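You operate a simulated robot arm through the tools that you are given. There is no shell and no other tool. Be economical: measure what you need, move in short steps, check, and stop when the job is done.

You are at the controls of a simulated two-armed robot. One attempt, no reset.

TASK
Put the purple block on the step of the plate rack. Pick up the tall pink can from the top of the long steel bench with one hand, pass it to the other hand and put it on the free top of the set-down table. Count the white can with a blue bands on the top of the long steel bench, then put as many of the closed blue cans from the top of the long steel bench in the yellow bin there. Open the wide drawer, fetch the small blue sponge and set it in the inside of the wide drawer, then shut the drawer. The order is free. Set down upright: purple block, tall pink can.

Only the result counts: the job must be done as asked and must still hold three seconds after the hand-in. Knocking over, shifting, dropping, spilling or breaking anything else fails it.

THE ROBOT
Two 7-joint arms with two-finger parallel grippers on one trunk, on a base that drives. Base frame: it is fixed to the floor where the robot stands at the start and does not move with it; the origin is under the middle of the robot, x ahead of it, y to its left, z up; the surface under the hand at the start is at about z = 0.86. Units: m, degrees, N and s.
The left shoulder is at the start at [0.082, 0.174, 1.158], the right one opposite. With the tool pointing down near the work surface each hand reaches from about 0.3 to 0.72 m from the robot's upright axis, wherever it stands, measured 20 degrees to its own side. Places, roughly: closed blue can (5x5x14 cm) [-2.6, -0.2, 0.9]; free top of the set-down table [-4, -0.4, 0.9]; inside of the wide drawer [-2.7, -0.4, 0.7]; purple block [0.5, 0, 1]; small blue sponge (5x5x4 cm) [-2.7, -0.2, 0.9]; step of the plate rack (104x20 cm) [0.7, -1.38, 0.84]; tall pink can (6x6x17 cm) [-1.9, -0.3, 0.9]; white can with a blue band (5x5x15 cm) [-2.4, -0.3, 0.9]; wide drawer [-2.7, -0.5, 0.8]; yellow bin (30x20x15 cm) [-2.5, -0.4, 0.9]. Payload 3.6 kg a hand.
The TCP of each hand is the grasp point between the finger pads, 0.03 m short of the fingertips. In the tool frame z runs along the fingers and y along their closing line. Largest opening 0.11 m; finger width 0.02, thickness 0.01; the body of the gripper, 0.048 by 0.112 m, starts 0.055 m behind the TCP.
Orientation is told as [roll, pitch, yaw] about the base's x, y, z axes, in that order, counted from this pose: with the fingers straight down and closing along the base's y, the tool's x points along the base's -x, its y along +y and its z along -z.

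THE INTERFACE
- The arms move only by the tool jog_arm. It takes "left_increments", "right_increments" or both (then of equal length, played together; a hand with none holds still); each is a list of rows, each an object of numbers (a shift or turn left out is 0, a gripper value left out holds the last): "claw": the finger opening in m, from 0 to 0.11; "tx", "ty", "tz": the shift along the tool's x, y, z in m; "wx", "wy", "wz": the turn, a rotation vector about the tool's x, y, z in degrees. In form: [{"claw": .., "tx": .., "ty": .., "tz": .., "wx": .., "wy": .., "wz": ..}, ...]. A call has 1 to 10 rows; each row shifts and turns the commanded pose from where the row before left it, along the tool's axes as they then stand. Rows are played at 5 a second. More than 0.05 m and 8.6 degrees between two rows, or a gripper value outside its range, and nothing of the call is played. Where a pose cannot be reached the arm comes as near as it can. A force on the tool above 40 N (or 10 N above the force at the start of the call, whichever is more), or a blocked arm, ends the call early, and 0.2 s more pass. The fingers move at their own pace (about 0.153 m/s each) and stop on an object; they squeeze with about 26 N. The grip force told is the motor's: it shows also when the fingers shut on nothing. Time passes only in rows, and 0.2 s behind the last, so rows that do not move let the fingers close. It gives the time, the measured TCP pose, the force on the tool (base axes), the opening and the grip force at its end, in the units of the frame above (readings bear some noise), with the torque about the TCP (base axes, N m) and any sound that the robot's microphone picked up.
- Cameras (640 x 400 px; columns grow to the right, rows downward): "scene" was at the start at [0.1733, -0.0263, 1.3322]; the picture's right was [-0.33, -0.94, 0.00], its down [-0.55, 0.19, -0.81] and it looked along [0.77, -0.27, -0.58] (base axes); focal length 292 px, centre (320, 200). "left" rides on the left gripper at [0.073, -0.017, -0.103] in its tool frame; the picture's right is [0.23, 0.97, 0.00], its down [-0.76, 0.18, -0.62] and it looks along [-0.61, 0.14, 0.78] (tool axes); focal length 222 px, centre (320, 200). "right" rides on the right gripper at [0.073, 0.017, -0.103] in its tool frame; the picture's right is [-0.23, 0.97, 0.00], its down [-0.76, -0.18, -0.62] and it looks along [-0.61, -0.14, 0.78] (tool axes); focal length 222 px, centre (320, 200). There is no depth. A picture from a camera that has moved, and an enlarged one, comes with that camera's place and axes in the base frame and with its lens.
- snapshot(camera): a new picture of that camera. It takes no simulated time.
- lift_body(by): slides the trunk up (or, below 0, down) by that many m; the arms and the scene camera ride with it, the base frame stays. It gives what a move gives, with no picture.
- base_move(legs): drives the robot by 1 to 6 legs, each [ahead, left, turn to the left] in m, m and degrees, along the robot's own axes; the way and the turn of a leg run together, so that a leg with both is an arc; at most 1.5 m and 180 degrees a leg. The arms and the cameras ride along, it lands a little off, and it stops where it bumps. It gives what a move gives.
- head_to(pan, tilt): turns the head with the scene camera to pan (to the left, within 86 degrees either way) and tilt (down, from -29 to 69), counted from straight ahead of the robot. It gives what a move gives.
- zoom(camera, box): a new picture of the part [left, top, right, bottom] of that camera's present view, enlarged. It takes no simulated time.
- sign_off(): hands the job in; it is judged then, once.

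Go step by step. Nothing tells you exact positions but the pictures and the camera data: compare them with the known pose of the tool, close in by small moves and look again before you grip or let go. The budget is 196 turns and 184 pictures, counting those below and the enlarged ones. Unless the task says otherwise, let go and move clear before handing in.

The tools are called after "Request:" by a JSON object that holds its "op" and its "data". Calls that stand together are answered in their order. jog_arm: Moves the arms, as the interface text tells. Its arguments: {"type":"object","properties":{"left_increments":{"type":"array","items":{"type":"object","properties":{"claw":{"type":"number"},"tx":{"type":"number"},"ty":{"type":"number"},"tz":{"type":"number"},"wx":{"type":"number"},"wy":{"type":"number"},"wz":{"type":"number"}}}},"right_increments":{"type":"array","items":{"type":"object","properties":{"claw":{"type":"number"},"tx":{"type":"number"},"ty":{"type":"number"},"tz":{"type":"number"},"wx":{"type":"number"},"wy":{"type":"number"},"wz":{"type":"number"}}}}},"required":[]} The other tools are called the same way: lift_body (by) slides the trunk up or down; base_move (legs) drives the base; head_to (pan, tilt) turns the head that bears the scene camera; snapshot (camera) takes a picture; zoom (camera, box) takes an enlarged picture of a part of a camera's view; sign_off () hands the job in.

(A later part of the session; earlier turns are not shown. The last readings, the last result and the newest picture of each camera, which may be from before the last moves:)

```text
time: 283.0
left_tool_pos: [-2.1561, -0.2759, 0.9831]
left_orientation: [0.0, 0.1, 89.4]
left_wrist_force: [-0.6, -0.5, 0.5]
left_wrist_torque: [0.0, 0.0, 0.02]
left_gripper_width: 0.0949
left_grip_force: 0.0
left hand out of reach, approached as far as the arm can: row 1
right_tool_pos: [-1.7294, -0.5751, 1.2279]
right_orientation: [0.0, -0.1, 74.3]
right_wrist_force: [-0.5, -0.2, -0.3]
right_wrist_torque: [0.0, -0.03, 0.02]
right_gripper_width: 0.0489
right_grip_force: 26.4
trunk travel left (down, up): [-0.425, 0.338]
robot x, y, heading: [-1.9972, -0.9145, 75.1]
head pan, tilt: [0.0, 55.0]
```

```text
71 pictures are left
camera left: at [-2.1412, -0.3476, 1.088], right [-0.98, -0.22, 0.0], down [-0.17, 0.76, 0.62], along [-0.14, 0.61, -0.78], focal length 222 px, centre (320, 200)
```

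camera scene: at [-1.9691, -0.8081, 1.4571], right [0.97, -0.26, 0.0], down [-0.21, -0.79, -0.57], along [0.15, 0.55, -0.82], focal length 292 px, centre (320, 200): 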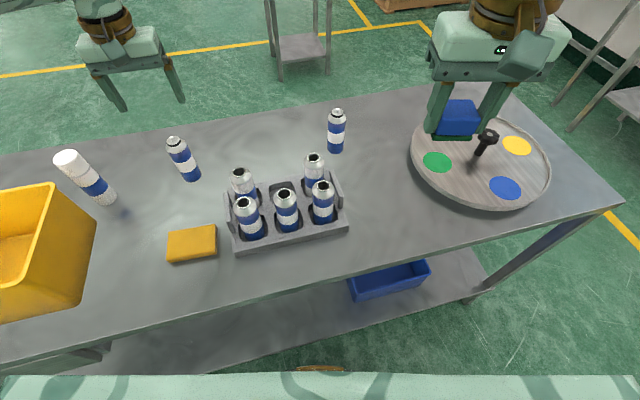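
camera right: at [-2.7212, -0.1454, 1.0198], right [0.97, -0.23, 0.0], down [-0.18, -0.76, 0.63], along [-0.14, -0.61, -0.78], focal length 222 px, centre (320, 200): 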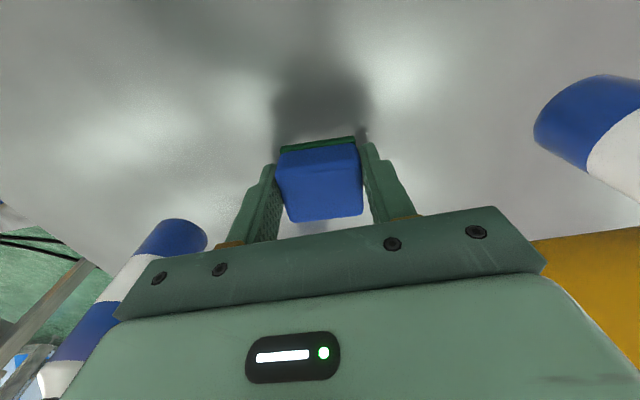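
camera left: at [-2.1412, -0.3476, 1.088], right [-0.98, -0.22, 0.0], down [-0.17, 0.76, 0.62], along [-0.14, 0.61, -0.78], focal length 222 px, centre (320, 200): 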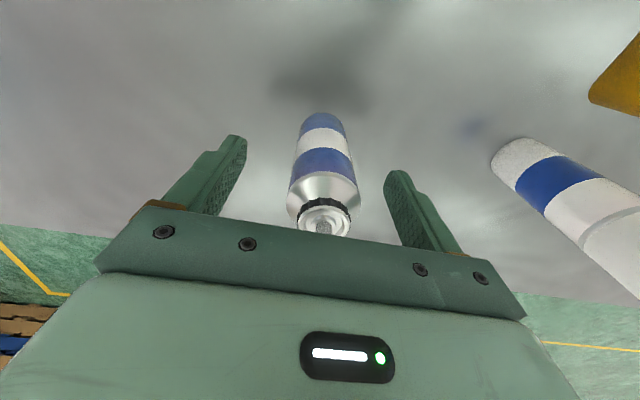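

Centred. I'll grip and lift.

Request:
{"op": "jog_arm", "data": {"left_increments": [{"tz": 0.006, "ty": 0.003}, {}, {"claw": 0.02}, {}, {}]}}

Request:
{"op": "jog_arm", "data": {"left_increments": [{"tz": -0.03}, {"tz": -0.045}, {"tz": -0.045}, {"tx": 0.04, "tz": -0.02}, {"tx": 0.04, "tz": -0.04}, {"tx": 0.04, "tz": -0.03}, {"tx": 0.04}, {}]}}

Request:
{"op": "snapshot", "data": {"camera": "scene"}}

```text
time: 284.2
left_tool_pos: [-2.1602, -0.273, 0.9791]
left_orientation: [0.0, 0.0, 89.4]
left_wrist_force: [-1.0, 0.1, 0.3]
left_wrist_torque: [0.07, 0.0, 0.02]
left_gripper_width: 0.0436
left_grip_force: 25.9
right_tool_pos: [-1.7301, -0.5737, 1.2273]
right_orientation: [-0.1, -0.1, 74.2]
right_wrist_force: [-0.1, 0.5, -0.2]
right_wrist_torque: [0.02, -0.04, 0.02]
right_gripper_width: 0.0487
right_grip_force: 25.7
trunk travel left (down, up): [-0.425, 0.338]
robot x, y, heading: [-1.9945, -0.9157, 74.9]
head pan, tilt: [0.0, 55.0]
```

```text
refused: row 5 steps farther than a row can; nothing moved
```

```text
70 pictures are left
camera scene: at [-1.9681, -0.8072, 1.457], right [0.97, -0.26, 0.0], down [-0.21, -0.79, -0.57], along [0.15, 0.55, -0.82], focal length 292 px, centre (320, 200)
```

scene: 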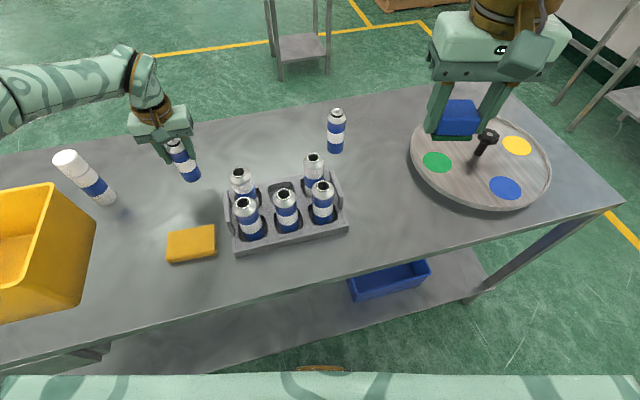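

Request:
{"op": "jog_arm", "data": {"left_increments": [{"tz": -0.03}, {"tz": -0.045}, {"tz": -0.045}, {"tx": 0.04, "tz": -0.02}, {"tx": 0.04, "tz": -0.02}, {"tx": 0.04, "tz": -0.02}, {"tx": 0.03, "tz": -0.03, "wz": 7.5}, {"wz": 7.5}, {}]}}

Request:
{"op": "lift_body", "data": {"by": 0.06}}

Request:
{"op": "base_move", "data": {"legs": [[0, 0, 15.5], [0, 0.38, 0]]}}

Request:
{"op": "snapshot", "data": {"camera": "scene"}}

```text
time: 286.2
left_tool_pos: [-2.1621, -0.4252, 1.1895]
left_orientation: [0.0, -0.1, 74.3]
left_wrist_force: [0.1, 0.5, -0.5]
left_wrist_torque: [-0.03, 0.06, -0.01]
left_gripper_width: 0.0437
left_grip_force: 26.5
right_tool_pos: [-1.7298, -0.5744, 1.2271]
right_orientation: [0.0, -0.2, 74.4]
right_wrist_force: [0.1, -0.4, -0.4]
right_wrist_torque: [0.01, -0.01, 0.01]
right_gripper_width: 0.0486
right_grip_force: 26.0
trunk travel left (down, up): [-0.425, 0.338]
robot x, y, heading: [-1.997, -0.9173, 75.0]
head pan, tilt: [0.0, 55.0]
```

```text
time: 287.2
left_tool_pos: [-2.1617, -0.4236, 1.248]
left_orientation: [0.1, 0.0, 74.5]
left_wrist_force: [-1.1, 0.6, -0.3]
left_wrist_torque: [0.03, 0.0, 0.0]
left_gripper_width: 0.0435
left_grip_force: 26.5
right_tool_pos: [-1.7304, -0.5748, 1.2875]
right_orientation: [0.1, -0.1, 74.3]
right_wrist_force: [0.1, 0.3, -1.1]
right_wrist_torque: [0.04, 0.04, -0.03]
right_gripper_width: 0.0489
right_grip_force: 25.9
trunk travel left (down, up): [-0.485, 0.278]
robot x, y, heading: [-1.9978, -0.916, 75.2]
head pan, tilt: [0.0, 55.0]
```

```text
time: 290.6
left_tool_pos: [-2.6758, -0.4909, 1.2472]
left_orientation: [0.0, 0.1, 89.9]
left_wrist_force: [-0.2, -0.4, -0.2]
left_wrist_torque: [0.02, 0.01, -0.01]
left_gripper_width: 0.0437
left_grip_force: 25.9
right_tool_pos: [-2.2197, -0.5182, 1.2889]
right_orientation: [-0.1, -0.2, 89.9]
right_wrist_force: [-0.5, 0.1, -0.2]
right_wrist_torque: [-0.03, -0.03, -0.01]
right_gripper_width: 0.0489
right_grip_force: 26.3
trunk travel left (down, up): [-0.485, 0.278]
robot x, y, heading: [-2.382, -0.919, 90.6]
head pan, tilt: [0.0, 55.0]
```

```text
69 pictures are left
camera scene: at [-2.3853, -0.8198, 1.5174], right [1.0, 0.01, 0.0], down [0.01, -0.82, -0.57], along [-0.01, 0.57, -0.82], focal length 292 px, centre (320, 200)
```

scene: 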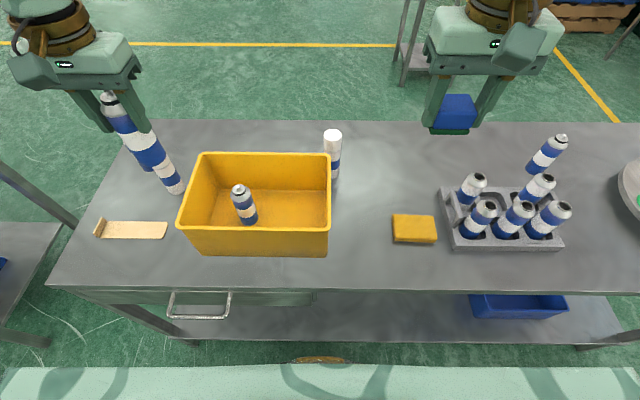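

I'll bring the second can over the right half of the bin at (-2.455, -0.45).

Request:
{"op": "jog_arm", "data": {"left_increments": [{"ty": -0.044, "tx": -0.01}, {"ty": -0.044, "tx": -0.01}, {"ty": -0.044, "tx": -0.01}, {"ty": -0.044, "tx": -0.01}, {"ty": -0.044}, {"tz": 0.04}, {"tz": 0.04}, {"tz": 0.04}, {"tz": 0.04}, {}]}}

Request:
{"op": "snapshot", "data": {"camera": "scene"}}

```text
time: 292.8
left_tool_pos: [-2.455, -0.4518, 1.088]
left_orientation: [0.1, -0.1, 90.0]
left_wrist_force: [0.5, -0.1, 0.7]
left_wrist_torque: [0.0, -0.01, 0.01]
left_gripper_width: 0.0435
left_grip_force: 26.1
right_tool_pos: [-2.2186, -0.5187, 1.2881]
right_orientation: [0.1, -0.1, 89.9]
right_wrist_force: [-0.2, -0.8, 0.1]
right_wrist_torque: [0.02, 0.04, -0.02]
right_gripper_width: 0.049
right_grip_force: 25.8
trunk travel left (down, up): [-0.485, 0.278]
robot x, y, heading: [-2.3813, -0.9203, 91.1]
head pan, tilt: [0.0, 55.0]
```

```text
68 pictures are left
camera scene: at [-2.3846, -0.8202, 1.5175], right [1.0, 0.01, 0.0], down [0.01, -0.82, -0.57], along [-0.01, 0.57, -0.82], focal length 292 px, centre (320, 200)
```

scene: 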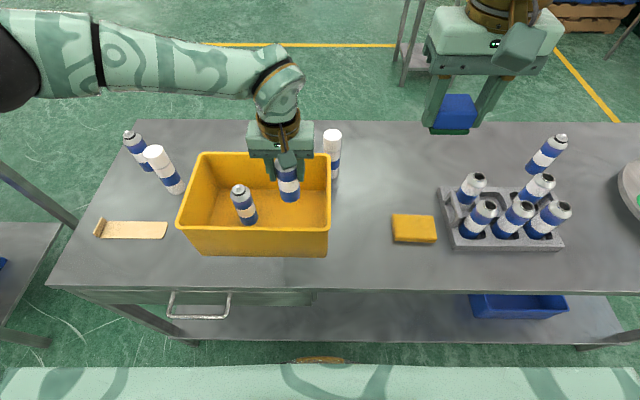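

Request:
{"op": "jog_arm", "data": {"left_increments": [{"tz": 0.04}, {"tz": 0.035}, {"tz": 0.02}, {"tz": 0.006}, {}]}}

Request:
{"op": "jog_arm", "data": {"left_increments": [{"tz": 0.003}, {"tz": 0.003}, {}]}}

```text
time: 293.9
left_tool_pos: [-2.4543, -0.4508, 0.9842]
left_orientation: [0.1, 0.0, 90.0]
left_wrist_force: [-0.3, -0.2, 0.3]
left_wrist_torque: [-0.03, 0.01, -0.02]
left_gripper_width: 0.0436
left_grip_force: 25.8
right_tool_pos: [-2.2195, -0.5192, 1.2891]
right_orientation: [0.1, -0.2, 89.9]
right_wrist_force: [-0.1, 0.6, -0.5]
right_wrist_torque: [0.02, 0.02, 0.01]
right_gripper_width: 0.0487
right_grip_force: 26.2
trunk travel left (down, up): [-0.485, 0.278]
robot x, y, heading: [-2.3838, -0.9189, 90.8]
head pan, tilt: [0.0, 55.0]
```

```text
time: 294.8
left_tool_pos: [-2.4544, -0.4508, 0.9805]
left_orientation: [0.1, -0.2, 90.0]
left_wrist_force: [-1.4, 2.6, 20.3]
left_wrist_torque: [0.26, 0.07, 0.06]
left_gripper_width: 0.0437
left_grip_force: 25.7
right_tool_pos: [-2.2204, -0.5202, 1.2888]
right_orientation: [0.2, -0.4, 90.0]
right_wrist_force: [1.2, -0.5, -0.8]
right_wrist_torque: [-0.01, 0.04, 0.02]
right_gripper_width: 0.0487
right_grip_force: 26.2
trunk travel left (down, up): [-0.485, 0.278]
robot x, y, heading: [-2.3827, -0.9238, 90.5]
head pan, tilt: [0.0, 55.0]
```

The second can touches the bin floor. I'll release it and lift out.

Request:
{"op": "jog_arm", "data": {"left_increments": [{"claw": 0.072}, {}, {"tz": -0.03}, {"tz": -0.045}, {"tz": -0.045}, {"tz": -0.045}, {"tz": -0.04}, {}]}}

Request:
{"op": "base_move", "data": {"legs": [[-0.45, 0.3, 0]]}}

Request:
{"op": "head_to", "data": {"pan": 0, "tilt": 48}}

Request:
{"op": "snapshot", "data": {"camera": "scene"}}

Request:
{"op": "zoom", "data": {"camera": "scene", "box": [220, 180, 420, 305]}}

```text
time: 296.6
left_tool_pos: [-2.4557, -0.4483, 1.1853]
left_orientation: [0.0, 0.0, 90.0]
left_wrist_force: [0.5, 0.1, -0.5]
left_wrist_torque: [0.0, -0.01, -0.01]
left_gripper_width: 0.072
left_grip_force: 0.1
right_tool_pos: [-2.2204, -0.5197, 1.2886]
right_orientation: [0.1, -0.3, 89.9]
right_wrist_force: [-0.9, 0.5, -0.3]
right_wrist_torque: [0.01, -0.01, 0.01]
right_gripper_width: 0.0487
right_grip_force: 26.3
trunk travel left (down, up): [-0.485, 0.278]
robot x, y, heading: [-2.3862, -0.9206, 90.8]
head pan, tilt: [0.0, 55.0]
```

```text
time: 299.7
left_tool_pos: [-2.7549, -0.9028, 1.1846]
left_orientation: [0.0, 0.0, 89.9]
left_wrist_force: [0.0, 0.9, 0.4]
left_wrist_torque: [-0.01, -0.02, 0.0]
left_gripper_width: 0.0722
left_grip_force: 0.1
right_tool_pos: [-2.5198, -0.9732, 1.2885]
right_orientation: [0.1, -0.1, 89.7]
right_wrist_force: [-0.6, -0.4, 0.2]
right_wrist_torque: [0.04, 0.0, -0.05]
right_gripper_width: 0.0491
right_grip_force: 26.1
trunk travel left (down, up): [-0.485, 0.278]
robot x, y, heading: [-2.6876, -1.3759, 90.6]
head pan, tilt: [0.0, 55.0]
```

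```text
time: 300.4
left_tool_pos: [-2.7567, -0.9026, 1.1852]
left_orientation: [0.0, -0.1, 89.9]
left_wrist_force: [-1.2, -0.9, -0.2]
left_wrist_torque: [0.01, -0.01, -0.01]
left_gripper_width: 0.0722
left_grip_force: 0.0
right_tool_pos: [-2.5207, -0.9742, 1.2876]
right_orientation: [0.1, -0.2, 89.7]
right_wrist_force: [0.2, 0.5, 0.1]
right_wrist_torque: [0.01, -0.02, -0.01]
right_gripper_width: 0.0487
right_grip_force: 26.6
trunk travel left (down, up): [-0.485, 0.278]
robot x, y, heading: [-2.6888, -1.3743, 90.5]
head pan, tilt: [0.0, 48.0]
```

```text
67 pictures are left
camera scene: at [-2.6861, -1.2671, 1.5266], right [1.0, 0.01, 0.0], down [0.01, -0.74, -0.67], along [-0.01, 0.67, -0.74], focal length 292 px, centre (320, 200)
```

scene: 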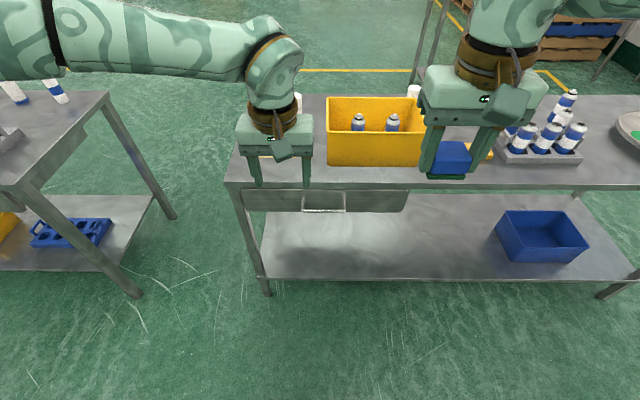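

```text
3.20 times, centred on (320, 242) of scene
camera zoom: at [-2.6861, -1.2671, 1.5266], right [1.0, 0.01, 0.0], down [0.01, -0.74, -0.67], along [-0.01, 0.67, -0.74], focal length 934 px, centre (320, 64)
```

zoom: 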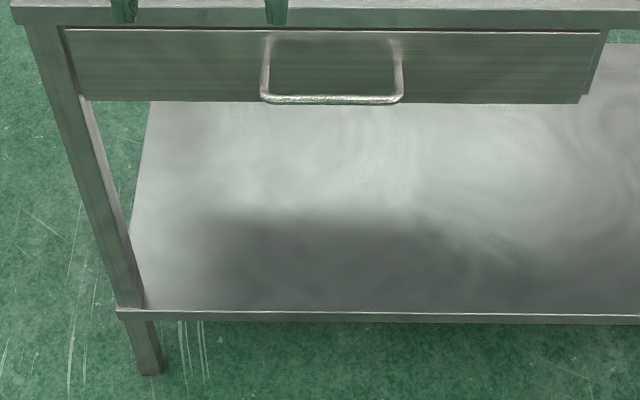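

Both cans are in the bin. The drawer's U-handle is at about x -2.68, its bar near y -0.623, z 0.772, slanting out from the front. I'll grip the bar with the left hand turned 90° and tilted, so I'm testing that wrist turn in free air first.

Request:
{"op": "jog_arm", "data": {"left_increments": [{"wz": -8.5, "claw": 0.045}, {"wz": -8.5}, {"wz": -8.5}, {"wz": -8.5}, {"wz": -8.5}, {"wz": -8.5}, {"wz": -8.5}, {"wz": -8.5}, {"wz": -8.5}, {"wz": -8.5}]}}

Request:
{"op": "jog_arm", "data": {"left_increments": [{"wz": -5, "tz": 0.03}, {"wx": 8, "tz": 0.03}, {"wx": 8}, {"wx": 8}, {"wx": 8}, {"wx": 8}, {}]}}

Request:
{"op": "snapshot", "data": {"camera": "scene"}}

```text
time: 302.6
left_tool_pos: [-2.7556, -0.9022, 1.1858]
left_orientation: [0.1, 0.0, 175.0]
left_wrist_force: [-0.1, -0.1, -0.2]
left_wrist_torque: [-0.03, 0.0, 0.02]
left_gripper_width: 0.045
left_grip_force: 0.0
right_tool_pos: [-2.5206, -0.9728, 1.2876]
right_orientation: [0.0, -0.2, 89.6]
right_wrist_force: [-0.4, -0.8, 0.2]
right_wrist_torque: [-0.02, 0.0, -0.03]
right_gripper_width: 0.0489
right_grip_force: 26.0
trunk travel left (down, up): [-0.485, 0.278]
robot x, y, heading: [-2.6875, -1.3724, 90.5]
head pan, tilt: [0.0, 48.0]
```

```text
time: 304.2
left_tool_pos: [-2.7559, -0.9015, 1.1252]
left_orientation: [-40.1, 0.0, 180.0]
left_wrist_force: [0.3, -0.7, 0.0]
left_wrist_torque: [-0.01, 0.01, 0.01]
left_gripper_width: 0.0448
left_grip_force: 0.1
right_tool_pos: [-2.5192, -0.973, 1.2879]
right_orientation: [0.0, -0.2, 89.7]
right_wrist_force: [-0.7, 0.0, 0.1]
right_wrist_torque: [-0.02, 0.0, 0.01]
right_gripper_width: 0.0488
right_grip_force: 25.9
trunk travel left (down, up): [-0.485, 0.278]
robot x, y, heading: [-2.6883, -1.3752, 90.4]
head pan, tilt: [0.0, 48.0]
```

```text
65 pictures are left
camera scene: at [-2.6861, -1.2667, 1.5266], right [1.0, 0.01, 0.0], down [0.01, -0.74, -0.67], along [-0.01, 0.67, -0.74], focal length 292 px, centre (320, 200)
```

scene: 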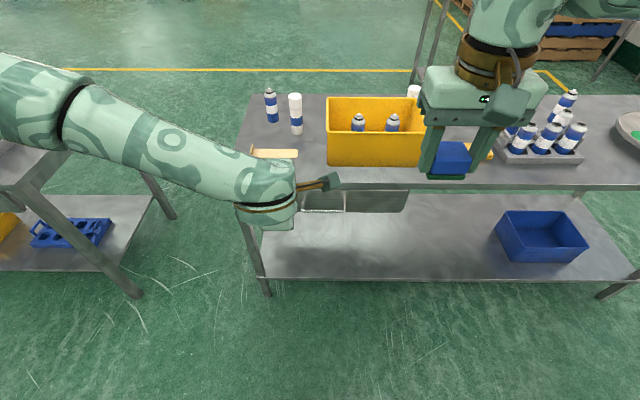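

The wrist turn works. I'll lower the trunk and drive so the left fingers sit just in front of the handle, then look with its camera.

Request:
{"op": "lift_body", "data": {"by": -0.255}}

Request:
{"op": "base_move", "data": {"legs": [[0.16, -0.076, 0]]}}

Request:
{"op": "snapshot", "data": {"camera": "left"}}

Request:
{"op": "head_to", "data": {"pan": 0, "tilt": 60}}

Request:
{"op": "snapshot", "data": {"camera": "scene"}}

```text
time: 306.8
left_tool_pos: [-2.7562, -0.9025, 0.8703]
left_orientation: [-40.1, -0.1, 179.9]
left_wrist_force: [0.6, -0.3, 0.2]
left_wrist_torque: [0.02, 0.0, -0.04]
left_gripper_width: 0.0452
left_grip_force: 0.0
right_tool_pos: [-2.5202, -0.9721, 1.0326]
right_orientation: [0.0, -0.3, 89.8]
right_wrist_force: [0.4, 0.2, 0.3]
right_wrist_torque: [0.03, 0.0, 0.01]
right_gripper_width: 0.0487
right_grip_force: 26.1
trunk travel left (down, up): [-0.23, 0.533]
robot x, y, heading: [-2.6874, -1.3736, 90.8]
head pan, tilt: [0.0, 48.0]
```

```text
time: 308.3
left_tool_pos: [-2.6802, -0.7336, 0.8693]
left_orientation: [-40.1, -0.1, 179.9]
left_wrist_force: [0.1, 0.4, -0.1]
left_wrist_torque: [0.04, 0.01, 0.05]
left_gripper_width: 0.045
left_grip_force: 0.1
right_tool_pos: [-2.4444, -0.804, 1.033]
right_orientation: [0.1, -0.2, 89.9]
right_wrist_force: [1.2, 0.8, -0.3]
right_wrist_torque: [-0.01, -0.02, -0.02]
right_gripper_width: 0.0488
right_grip_force: 26.2
trunk travel left (down, up): [-0.23, 0.533]
robot x, y, heading: [-2.6069, -1.2045, 90.7]
head pan, tilt: [0.0, 48.0]
```

```text
64 pictures are left
camera left: at [-2.6094, -0.7873, 0.9592], right [0.23, -0.75, -0.63], down [-0.76, -0.54, 0.36], along [-0.61, 0.39, -0.69], focal length 222 px, centre (320, 200)
```

left: 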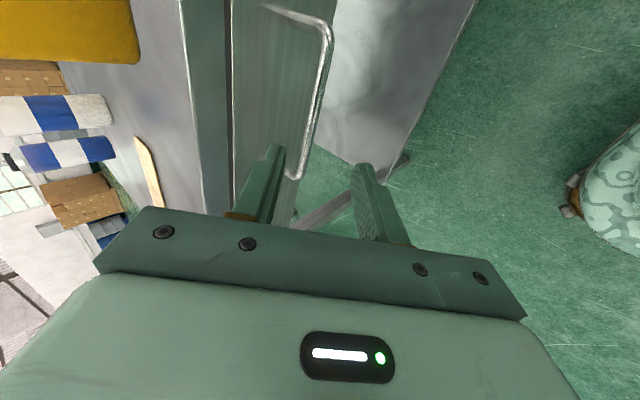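

```text
time: 309.1
left_tool_pos: [-2.6814, -0.7343, 0.8705]
left_orientation: [-40.0, -0.1, 180.0]
left_wrist_force: [0.0, -0.4, 0.0]
left_wrist_torque: [0.02, 0.04, -0.01]
left_gripper_width: 0.0449
left_grip_force: 0.0
right_tool_pos: [-2.445, -0.805, 1.0323]
right_orientation: [0.0, -0.2, 89.9]
right_wrist_force: [0.2, -0.6, -0.3]
right_wrist_torque: [-0.02, 0.02, -0.01]
right_gripper_width: 0.0489
right_grip_force: 26.0
trunk travel left (down, up): [-0.23, 0.533]
robot x, y, heading: [-2.611, -1.2068, 91.0]
head pan, tilt: [0.0, 60.0]
```

```text
63 pictures are left
camera scene: at [-2.6114, -1.026, 1.2523], right [1.0, 0.01, 0.0], down [0.01, -0.87, -0.5], along [-0.01, 0.5, -0.87], focal length 292 px, centre (320, 200)
```

scene: 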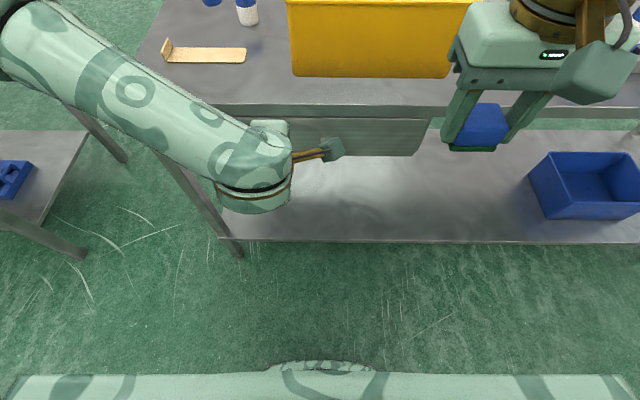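

The handle bar is in view; it lies about 14 cm ahead along the tool and 2 cm toward the upper finger. I'll shift and close in part way, then look.

Request:
{"op": "jog_arm", "data": {"left_increments": [{"ty": -0.02, "claw": 0.05}, {"tz": 0.04}, {"tz": 0.04}, {}]}}

Request:
{"op": "snapshot", "data": {"camera": "left"}}

Request:
{"op": "zoom", "data": {"camera": "left", "box": [200, 0, 440, 250]}}

```text
time: 310.1
left_tool_pos: [-2.6798, -0.6694, 0.8212]
left_orientation: [-40.0, -0.1, 180.1]
left_wrist_force: [0.8, -0.6, 1.0]
left_wrist_torque: [0.02, 0.0, 0.0]
left_gripper_width: 0.0501
left_grip_force: 0.0
right_tool_pos: [-2.4438, -0.8056, 1.034]
right_orientation: [0.1, -0.2, 89.9]
right_wrist_force: [0.7, 0.4, -0.9]
right_wrist_torque: [-0.03, 0.02, 0.02]
right_gripper_width: 0.0487
right_grip_force: 25.8
trunk travel left (down, up): [-0.23, 0.533]
robot x, y, heading: [-2.6135, -1.2061, 90.6]
head pan, tilt: [0.0, 60.0]
```

```text
62 pictures are left
camera left: at [-2.6087, -0.7227, 0.912], right [0.23, -0.75, -0.63], down [-0.76, -0.54, 0.36], along [-0.61, 0.39, -0.69], focal length 222 px, centre (320, 200)
```

left: 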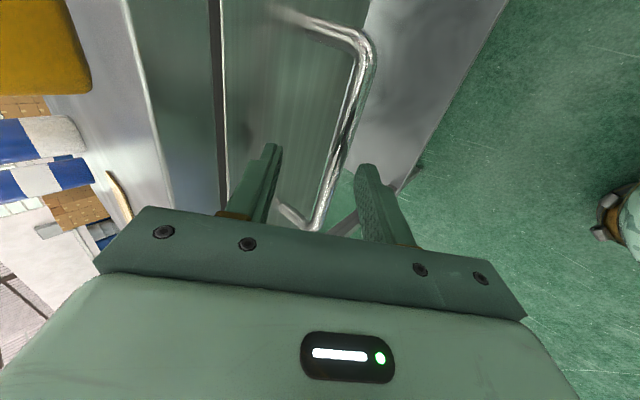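

```text
1.60 times, centred on (320, 125) of left
camera zoom: at [-2.6087, -0.7227, 0.912], right [0.23, -0.75, -0.63], down [-0.76, -0.54, 0.36], along [-0.61, 0.39, -0.69], focal length 355 px, centre (320, 320)
```

zoom: 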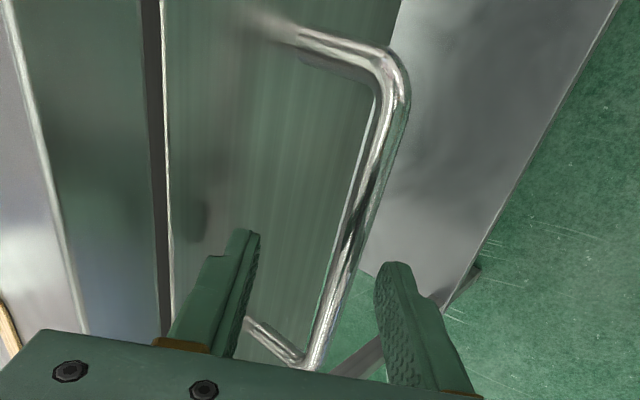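

The bar lies about 6 cm ahead, slightly toward the lower finger. I'll centre and advance 5 cm.

Request:
{"op": "jog_arm", "data": {"left_increments": [{"ty": 0.007}, {"tz": 0.025}, {"tz": 0.025}, {}]}}

Request:
{"op": "zoom", "data": {"camera": "left", "box": [200, 0, 440, 250]}}

```text
time: 310.7
left_tool_pos: [-2.6794, -0.6601, 0.8023]
left_orientation: [-40.1, 0.2, -180.0]
left_wrist_force: [-1.9, -10.1, 8.9]
left_wrist_torque: [0.38, -0.01, 0.13]
left_gripper_width: 0.0489
left_grip_force: 0.0
right_tool_pos: [-2.4456, -0.8062, 1.0338]
right_orientation: [0.1, -0.3, 89.8]
right_wrist_force: [0.1, 0.1, -0.4]
right_wrist_torque: [-0.03, 0.01, -0.02]
right_gripper_width: 0.049
right_grip_force: 25.6
trunk travel left (down, up): [-0.23, 0.533]
robot x, y, heading: [-2.609, -1.2034, 90.8]
head pan, tilt: [0.0, 60.0]
stopped in row 3 (left hand): the force on the tool passed its limit at 58 N (the readings are from after the stop); the commanded pose is now the measured one
```

```text
1.60 times, centred on (320, 125) of left
camera zoom: at [-2.6086, -0.7138, 0.8925], right [0.23, -0.75, -0.63], down [-0.76, -0.54, 0.36], along [-0.6, 0.39, -0.69], focal length 355 px, centre (320, 320)
```

zoom: 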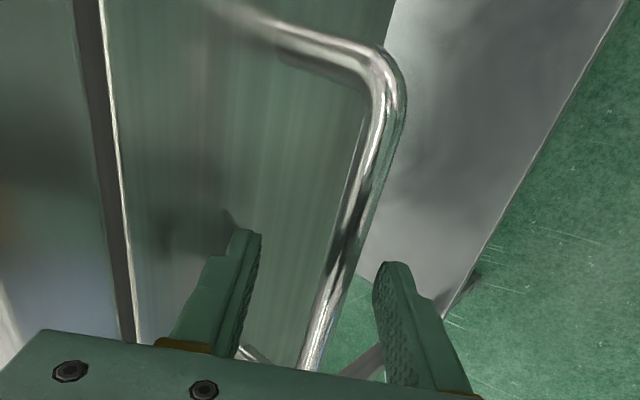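

The upper finger touched the drawer's front, and re-evaluating the views puts the bar right between the fingers. I'll back off half a centimetre and close.

Request:
{"op": "jog_arm", "data": {"left_increments": [{"tz": -0.007}, {"claw": 0.0}, {}, {}]}}

Request:
{"op": "zoom", "data": {"camera": "left", "box": [200, 0, 440, 250]}}

```text
time: 311.8
left_tool_pos: [-2.6788, -0.6676, 0.8033]
left_orientation: [-39.3, -0.1, 179.9]
left_wrist_force: [0.8, 0.3, -8.5]
left_wrist_torque: [-0.13, 0.22, -0.08]
left_gripper_width: 0.0116
left_grip_force: 45.5
right_tool_pos: [-2.4441, -0.8045, 1.0323]
right_orientation: [0.1, -0.1, 89.9]
right_wrist_force: [-0.7, 0.0, 0.4]
right_wrist_torque: [0.0, -0.01, -0.05]
right_gripper_width: 0.0488
right_grip_force: 26.5
trunk travel left (down, up): [-0.23, 0.533]
robot x, y, heading: [-2.6052, -1.2112, 90.6]
head pan, tilt: [0.0, 60.0]
stopped in row 4 (left hand): the force on the tool passed its limit at 41 N (the readings are from after the stop); the commanded pose is now the measured one
```

```text
1.60 times, centred on (320, 125) of left
camera zoom: at [-2.608, -0.7199, 0.8938], right [0.22, -0.75, -0.62], down [-0.76, -0.53, 0.37], along [-0.61, 0.39, -0.69], focal length 355 px, centre (320, 320)
```

zoom: 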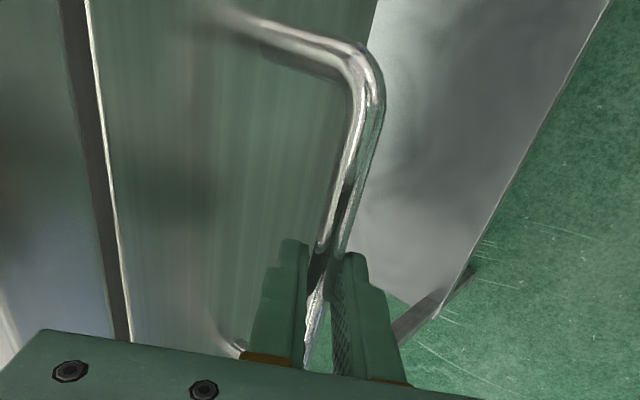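

The bar is gripped (1.2 cm wide). I'll pull the drawer open by driving back.

Request:
{"op": "base_move", "data": {"legs": [[-0.12, 0, 0]]}}

Request:
{"op": "snapshot", "data": {"camera": "scene"}}

```text
time: 313.0
left_tool_pos: [-2.6795, -0.7857, 0.8029]
left_orientation: [-39.3, 0.0, 179.9]
left_wrist_force: [-3.2, -1.5, -11.1]
left_wrist_torque: [-0.12, -0.04, -0.5]
left_gripper_width: 0.0117
left_grip_force: 44.6
right_tool_pos: [-2.4454, -0.9234, 1.0325]
right_orientation: [0.0, -0.2, 90.0]
right_wrist_force: [0.2, -0.6, 0.2]
right_wrist_torque: [0.01, 0.02, 0.01]
right_gripper_width: 0.0489
right_grip_force: 25.7
trunk travel left (down, up): [-0.23, 0.533]
robot x, y, heading: [-2.6073, -1.3221, 90.9]
head pan, tilt: [0.0, 60.0]
```

```text
58 pictures are left
camera scene: at [-2.6107, -1.1437, 1.2522], right [1.0, 0.01, 0.0], down [0.01, -0.87, -0.5], along [-0.01, 0.5, -0.87], focal length 292 px, centre (320, 200)
```

scene: 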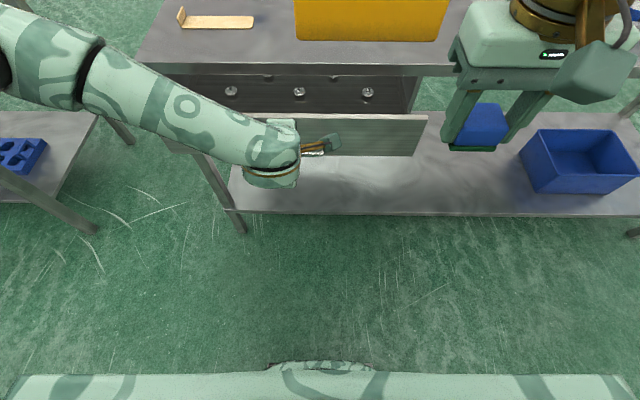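

The drawer comes out smoothly. I'll pull another 12 cm and look inside.

Request:
{"op": "base_move", "data": {"legs": [[-0.12, 0, 0]]}}

Request:
{"op": "head_to", "data": {"pan": 0, "tilt": 48}}

Request:
{"op": "snapshot", "data": {"camera": "scene"}}

Request:
{"op": "zoom", "data": {"camera": "scene", "box": [140, 90, 460, 290]}}

```text
time: 314.3
left_tool_pos: [-2.6798, -0.9078, 0.8035]
left_orientation: [-39.3, 0.0, -179.7]
left_wrist_force: [-9.1, -1.2, -1.7]
left_wrist_torque: [0.06, 0.32, -0.35]
left_gripper_width: 0.0113
left_grip_force: 45.0
right_tool_pos: [-2.4434, -1.046, 1.034]
right_orientation: [-0.1, -0.1, 89.9]
right_wrist_force: [0.9, -0.1, 0.5]
right_wrist_torque: [0.01, 0.05, 0.0]
right_gripper_width: 0.0488
right_grip_force: 25.6
trunk travel left (down, up): [-0.23, 0.533]
robot x, y, heading: [-2.6052, -1.4486, 91.0]
head pan, tilt: [0.0, 60.0]
```

```text
time: 315.0
left_tool_pos: [-2.679, -0.9063, 0.8028]
left_orientation: [-39.3, 0.0, -179.8]
left_wrist_force: [-5.8, 0.0, 3.0]
left_wrist_torque: [0.05, -0.15, -0.83]
left_gripper_width: 0.0117
left_grip_force: 44.9
right_tool_pos: [-2.4434, -1.0443, 1.0321]
right_orientation: [0.0, -0.2, 90.0]
right_wrist_force: [0.3, 0.5, -0.4]
right_wrist_torque: [-0.05, -0.01, 0.01]
right_gripper_width: 0.0487
right_grip_force: 25.7
trunk travel left (down, up): [-0.23, 0.533]
robot x, y, heading: [-2.6062, -1.4415, 90.8]
head pan, tilt: [0.0, 48.0]
```

```text
57 pictures are left
camera scene: at [-2.6096, -1.2531, 1.2676], right [1.0, 0.02, 0.0], down [0.01, -0.74, -0.67], along [-0.01, 0.67, -0.74], focal length 292 px, centre (320, 200)
```

scene: 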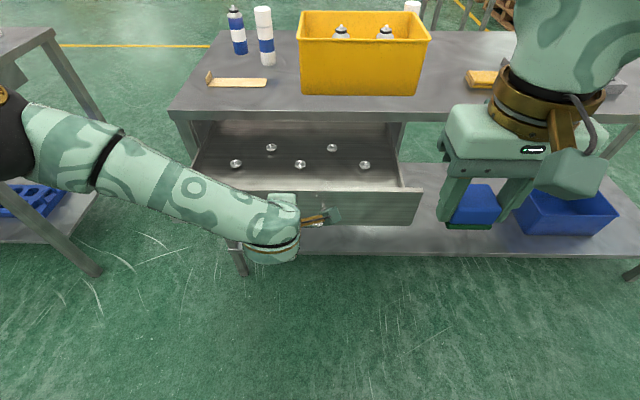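

```text
2.00 times, centred on (300, 190) of scene
camera zoom: at [-2.6096, -1.2531, 1.2676], right [1.0, 0.02, 0.0], down [0.01, -0.74, -0.67], along [-0.01, 0.67, -0.74], focal length 584 px, centre (360, 220)
```

zoom: 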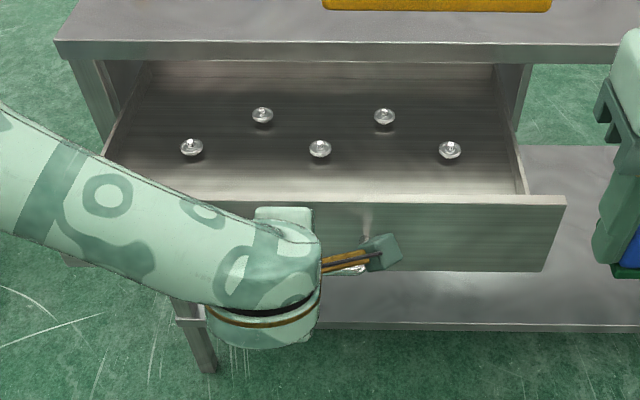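

The drawer is open 24 cm; it holds five small lids that I must not disturb. I'll let go of the handle, retract the left hand, and then drive closer to lower the sponge into the free front strip at about (-2.575, -0.77).

Request:
{"op": "jog_arm", "data": {"left_increments": [{"claw": 0.045}, {}, {"tz": -0.02}, {"tz": -0.03}, {"tz": -0.04}, {"tz": -0.04}, {}]}}

Request:
{"op": "snapshot", "data": {"camera": "scene"}}

```text
time: 316.6
left_tool_pos: [-2.6784, -0.9893, 0.9068]
left_orientation: [-39.3, -0.1, -179.8]
left_wrist_force: [0.0, -0.2, 0.3]
left_wrist_torque: [0.01, -0.01, -0.02]
left_gripper_width: 0.0451
left_grip_force: 0.0
right_tool_pos: [-2.443, -1.043, 1.0326]
right_orientation: [-0.1, -0.1, 90.0]
right_wrist_force: [-0.4, 0.0, -0.7]
right_wrist_torque: [-0.01, 0.01, 0.0]
right_gripper_width: 0.0489
right_grip_force: 26.1
trunk travel left (down, up): [-0.23, 0.533]
robot x, y, heading: [-2.6084, -1.4462, 90.7]
head pan, tilt: [0.0, 48.0]
```

```text
55 pictures are left
camera scene: at [-2.609, -1.2525, 1.2675], right [1.0, 0.02, 0.0], down [0.01, -0.74, -0.67], along [-0.01, 0.67, -0.74], focal length 292 px, centre (320, 200)
```

scene: 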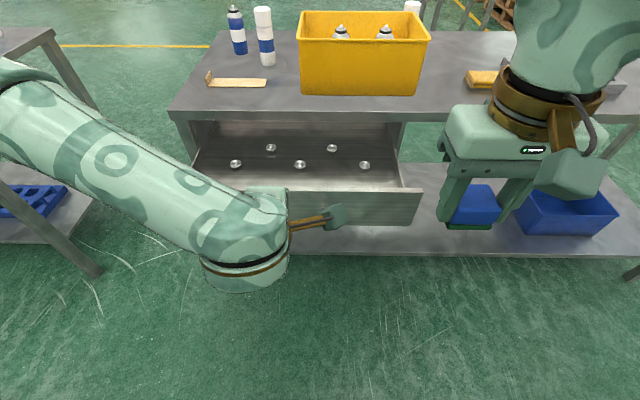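

Request:
{"op": "jog_arm", "data": {"left_increments": [{"tz": -0.029, "ty": -0.024, "tx": -0.025}, {"tz": -0.029, "ty": -0.024, "tx": -0.025}, {"tz": -0.029, "ty": -0.024, "tx": -0.025}, {"tz": -0.029, "ty": -0.024, "tx": -0.025}, {"tx": -0.03}, {}]}}

Request:
{"op": "base_move", "data": {"legs": [[0.2, 0, 0]]}}

Request:
{"op": "jog_arm", "data": {"right_increments": [{"ty": 0.044, "tx": -0.02}, {"ty": 0.044, "tx": -0.02}, {"ty": 0.044, "tx": -0.02}, {}]}}

Request:
{"op": "snapshot", "data": {"camera": "scene"}}

Request:
{"op": "snapshot", "data": {"camera": "right"}}

```text
time: 318.0
left_tool_pos: [-2.8078, -0.9867, 1.0546]
left_orientation: [-39.4, -0.1, -179.9]
left_wrist_force: [-0.5, 0.3, 0.2]
left_wrist_torque: [0.03, -0.01, 0.0]
left_gripper_width: 0.0448
left_grip_force: 0.0
right_tool_pos: [-2.4427, -1.044, 1.0326]
right_orientation: [0.1, -0.3, 89.9]
right_wrist_force: [0.5, 0.6, -0.5]
right_wrist_torque: [0.0, -0.01, -0.03]
right_gripper_width: 0.0488
right_grip_force: 25.8
trunk travel left (down, up): [-0.23, 0.533]
robot x, y, heading: [-2.6067, -1.4434, 91.0]
head pan, tilt: [0.0, 48.0]
```

```text
time: 319.6
left_tool_pos: [-2.806, -0.7856, 1.0539]
left_orientation: [-39.2, -0.1, 179.6]
left_wrist_force: [-0.1, -0.4, -0.3]
left_wrist_torque: [-0.05, -0.04, -0.01]
left_gripper_width: 0.0451
left_grip_force: 0.0
right_tool_pos: [-2.4402, -0.8472, 1.0335]
right_orientation: [0.0, -0.1, 89.5]
right_wrist_force: [0.3, 0.1, -0.4]
right_wrist_torque: [-0.07, 0.0, 0.01]
right_gripper_width: 0.0487
right_grip_force: 26.3
trunk travel left (down, up): [-0.23, 0.533]
robot x, y, heading: [-2.6089, -1.2462, 90.1]
head pan, tilt: [0.0, 48.0]
```

```text
time: 320.6
left_tool_pos: [-2.8045, -0.7879, 1.0551]
left_orientation: [-39.3, -0.2, 179.6]
left_wrist_force: [-0.3, 1.0, 1.4]
left_wrist_torque: [-0.01, 0.04, 0.0]
left_gripper_width: 0.0449
left_grip_force: 0.1
right_tool_pos: [-2.5755, -0.7848, 1.034]
right_orientation: [0.1, -0.2, 89.5]
right_wrist_force: [0.6, -0.6, -0.5]
right_wrist_torque: [-0.01, 0.03, 0.0]
right_gripper_width: 0.0487
right_grip_force: 25.6
trunk travel left (down, up): [-0.23, 0.533]
robot x, y, heading: [-2.6073, -1.2501, 90.4]
head pan, tilt: [0.0, 48.0]
```

```text
54 pictures are left
camera scene: at [-2.6082, -1.0549, 1.2676], right [1.0, 0.0, 0.0], down [0.0, -0.74, -0.67], along [0.0, 0.67, -0.74], focal length 292 px, centre (320, 200)
```

scene: 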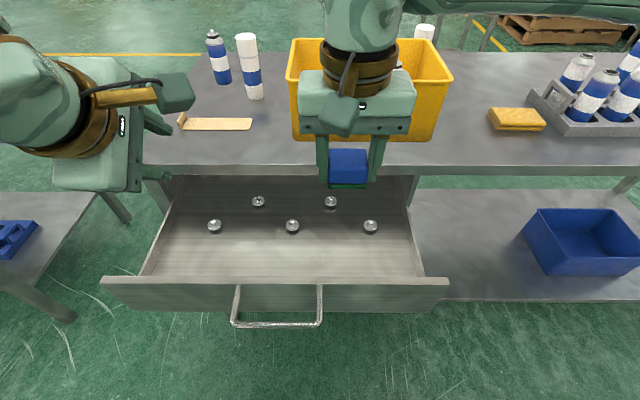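

```text
53 pictures are left
camera right: at [-2.5919, -0.8584, 1.1371], right [-0.97, 0.24, 0.0], down [0.19, 0.76, 0.63], along [0.15, 0.61, -0.78], focal length 222 px, centre (320, 200)
```

right: 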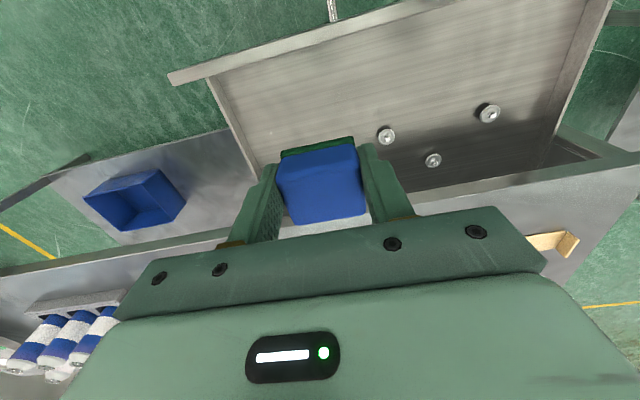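

A clear view: the lids lie at y about -0.68, and the strip behind the front panel (y -0.84 to -0.71) is free. I'll lower the sponge there.

Request:
{"op": "jog_arm", "data": {"right_increments": [{"tx": -0.01, "tz": 0.04}, {"tz": 0.045}, {"tz": 0.045}, {"tz": 0.045}, {"tz": 0.02}, {}]}}

Request:
{"op": "snapshot", "data": {"camera": "scene"}}

Request:
{"op": "snapshot", "data": {"camera": "right"}}

```text
time: 322.0
left_tool_pos: [-2.8055, -0.7871, 1.0543]
left_orientation: [-39.3, -0.2, 179.5]
left_wrist_force: [-1.2, 0.4, -0.1]
left_wrist_torque: [0.03, 0.01, 0.0]
left_gripper_width: 0.0451
left_grip_force: 0.0
right_tool_pos: [-2.5764, -0.7749, 0.8403]
right_orientation: [0.0, -0.2, 89.4]
right_wrist_force: [0.0, 0.1, -0.3]
right_wrist_torque: [0.01, 0.01, -0.01]
right_gripper_width: 0.0489
right_grip_force: 25.7
trunk travel left (down, up): [-0.23, 0.533]
robot x, y, heading: [-2.61, -1.247, 90.2]
head pan, tilt: [0.0, 48.0]
```

```text
52 pictures are left
camera scene: at [-2.6092, -1.0547, 1.2676], right [1.0, 0.01, 0.0], down [0.0, -0.74, -0.67], along [0.0, 0.67, -0.74], focal length 292 px, centre (320, 200)
```

scene: 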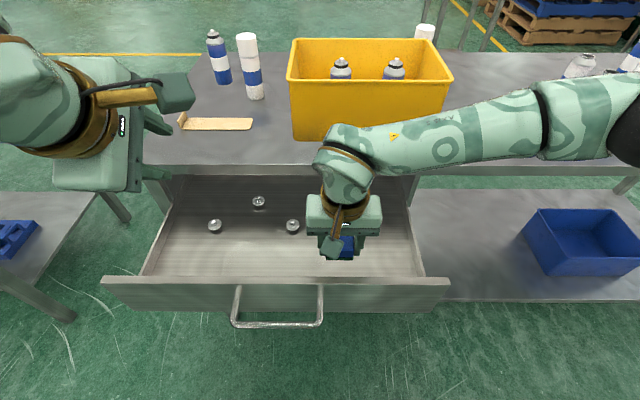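

```text
51 pictures are left
camera right: at [-2.5922, -0.8486, 0.9427], right [-0.97, 0.24, 0.0], down [0.19, 0.76, 0.63], along [0.15, 0.61, -0.78], focal length 222 px, centre (320, 200)
```

right: 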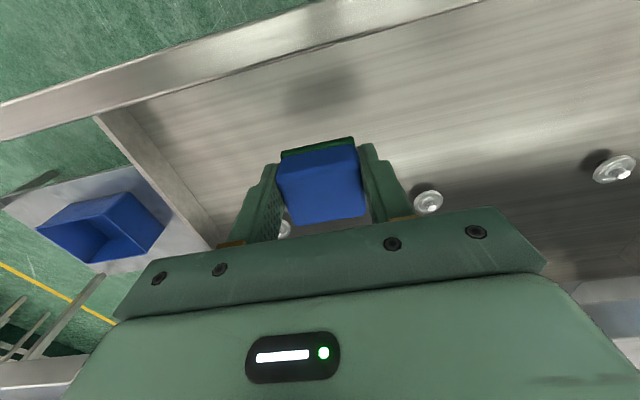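

Request:
{"op": "jog_arm", "data": {"right_increments": [{"tz": 0.02}, {"tz": 0.01}, {"tz": 0.006}, {}]}}

Request:
{"op": "zoom", "data": {"camera": "right", "box": [220, 60, 460, 260]}}

```text
time: 323.0
left_tool_pos: [-2.8044, -0.7867, 1.0543]
left_orientation: [-39.3, -0.2, 179.6]
left_wrist_force: [-0.6, -0.4, 0.7]
left_wrist_torque: [-0.03, -0.01, -0.01]
left_gripper_width: 0.0448
left_grip_force: 0.1
right_tool_pos: [-2.573, -0.7745, 0.8015]
right_orientation: [0.0, -0.2, 89.5]
right_wrist_force: [0.0, 0.1, -0.3]
right_wrist_torque: [0.0, -0.01, 0.04]
right_gripper_width: 0.0491
right_grip_force: 26.1
trunk travel left (down, up): [-0.23, 0.533]
robot x, y, heading: [-2.6111, -1.2454, 90.4]
head pan, tilt: [0.0, 48.0]
```

```text
2.00 times, centred on (340, 160) of right
camera zoom: at [-2.59, -0.849, 0.9053], right [-0.97, 0.24, 0.0], down [0.19, 0.76, 0.63], along [0.15, 0.61, -0.78], focal length 444 px, centre (280, 280)
```

zoom: 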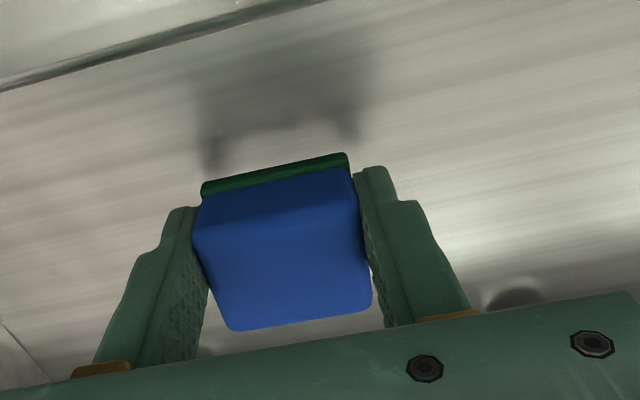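

Request:
{"op": "jog_arm", "data": {"right_increments": [{"tz": 0.006}, {"tz": 0.005}, {"tz": 0.004}, {}]}}

Request:
{"op": "zoom", "data": {"camera": "right", "box": [220, 60, 460, 260]}}

```text
time: 324.0
left_tool_pos: [-2.8055, -0.7865, 1.0549]
left_orientation: [-39.3, -0.1, 179.6]
left_wrist_force: [-0.6, 0.2, 0.2]
left_wrist_torque: [-0.01, 0.01, -0.01]
left_gripper_width: 0.0451
left_grip_force: 0.1
right_tool_pos: [-2.5733, -0.7759, 0.7866]
right_orientation: [-0.1, -0.1, 89.5]
right_wrist_force: [-0.6, -0.2, -0.2]
right_wrist_torque: [0.0, 0.01, 0.01]
right_gripper_width: 0.0485
right_grip_force: 25.2
trunk travel left (down, up): [-0.23, 0.533]
robot x, y, heading: [-2.6078, -1.2536, 90.3]
head pan, tilt: [0.0, 48.0]
```

```text
2.00 times, centred on (340, 160) of right
camera zoom: at [-2.5897, -0.8483, 0.8895], right [-0.97, 0.24, 0.0], down [0.18, 0.76, 0.63], along [0.15, 0.61, -0.78], focal length 444 px, centre (280, 280)
```

zoom: 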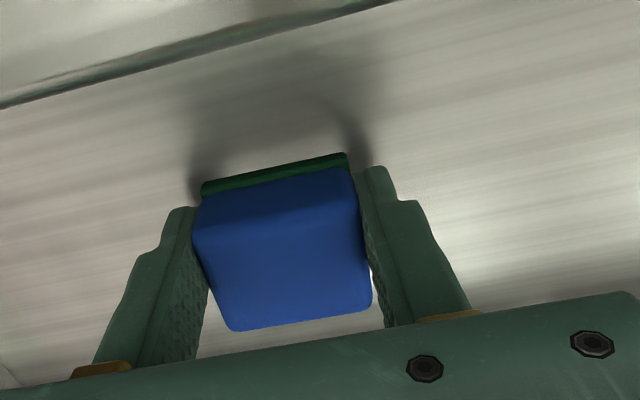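

The wrist camera is above the front panel, so I'll shift the hand 2 cm inward before lowering further.

Request:
{"op": "jog_arm", "data": {"right_increments": [{"tx": -0.02}, {"tz": 0.005}, {"tz": 0.004}, {"tz": 0.003}, {}]}}

Request:
{"op": "zoom", "data": {"camera": "right", "box": [220, 60, 460, 260]}}

Request:
{"op": "zoom", "data": {"camera": "scene", "box": [240, 120, 460, 320]}}

```text
time: 325.2
left_tool_pos: [-2.8058, -0.7901, 1.0565]
left_orientation: [-39.5, -0.1, 179.6]
left_wrist_force: [1.3, -0.9, 0.0]
left_wrist_torque: [0.03, 0.03, -0.01]
left_gripper_width: 0.045
left_grip_force: 0.2
right_tool_pos: [-2.5717, -0.7558, 0.7773]
right_orientation: [0.1, -0.4, 89.5]
right_wrist_force: [3.0, 1.0, 40.9]
right_wrist_torque: [-0.1, -0.44, 0.05]
right_gripper_width: 0.0492
right_grip_force: 25.9
trunk travel left (down, up): [-0.23, 0.533]
robot x, y, heading: [-2.6051, -1.2457, 90.1]
head pan, tilt: [0.0, 48.0]
```

```text
2.00 times, centred on (340, 160) of right
camera zoom: at [-2.5884, -0.8298, 0.8809], right [-0.97, 0.24, 0.0], down [0.19, 0.76, 0.63], along [0.15, 0.61, -0.78], focal length 444 px, centre (280, 280)
```

zoom: 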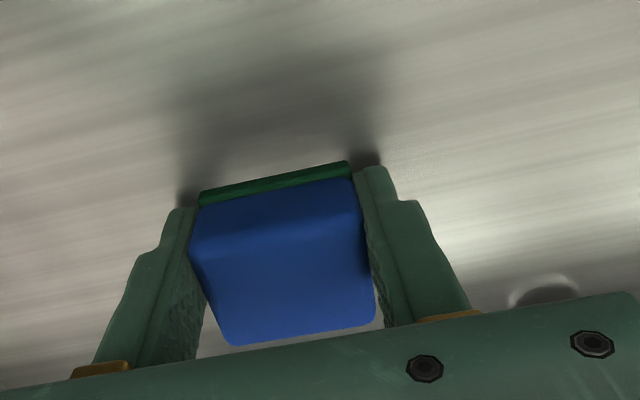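

```text
2.00 times, centred on (350, 220) of scene
camera zoom: at [-2.6093, -1.0579, 1.2684], right [1.0, 0.01, 0.0], down [0.0, -0.74, -0.67], along [0.0, 0.67, -0.74], focal length 584 px, centre (260, 160)
```

zoom: 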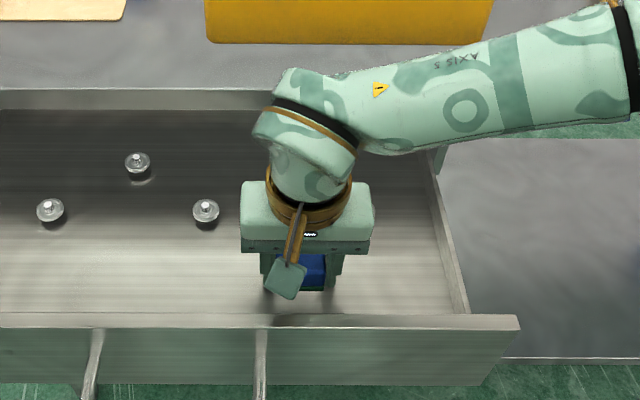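

Contact: the sponge is on the drawer floor. I'll open a little and lift straight out.

Request:
{"op": "jog_arm", "data": {"right_increments": [{"tz": -0.003}, {"claw": 0.07}, {}, {"tz": -0.02}, {"tz": -0.04}, {"tz": -0.045}, {"tz": -0.045}, {"tz": -0.045}, {"tz": -0.045}, {}]}}

Request:
{"op": "snapshot", "data": {"camera": "scene"}}

Request:
{"op": "snapshot", "data": {"camera": "right"}}

```text
time: 327.4
left_tool_pos: [-2.8059, -0.7873, 1.0523]
left_orientation: [-39.3, -0.1, 179.6]
left_wrist_force: [0.5, 0.4, 0.7]
left_wrist_torque: [0.02, -0.01, 0.0]
left_gripper_width: 0.045
left_grip_force: 0.0
right_tool_pos: [-2.57, -0.7535, 1.0181]
right_orientation: [0.0, 0.0, 89.5]
right_wrist_force: [0.3, 0.4, 0.5]
right_wrist_torque: [-0.02, 0.03, -0.01]
right_gripper_width: 0.0703
right_grip_force: 0.1
trunk travel left (down, up): [-0.23, 0.533]
robot x, y, heading: [-2.6092, -1.2501, 90.5]
head pan, tilt: [0.0, 48.0]
```

```text
46 pictures are left
camera scene: at [-2.6091, -1.0542, 1.2674], right [1.0, 0.01, 0.0], down [0.0, -0.74, -0.67], along [0.0, 0.67, -0.74], focal length 292 px, centre (320, 200)
```

scene: 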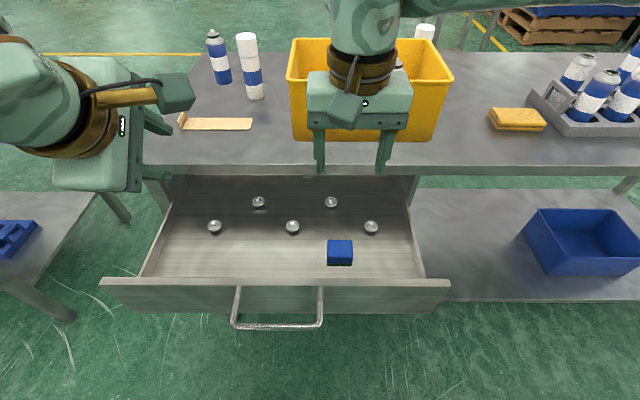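

```text
45 pictures are left
camera right: at [-2.5858, -0.827, 1.1221], right [-0.97, 0.24, 0.0], down [0.19, 0.76, 0.62], along [0.15, 0.61, -0.78], focal length 222 px, centre (320, 200)
```

right: 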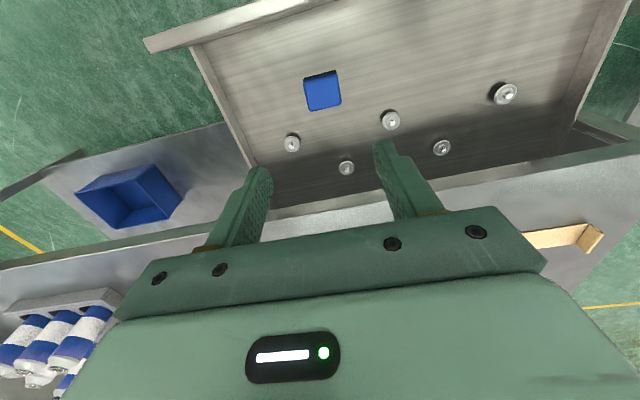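

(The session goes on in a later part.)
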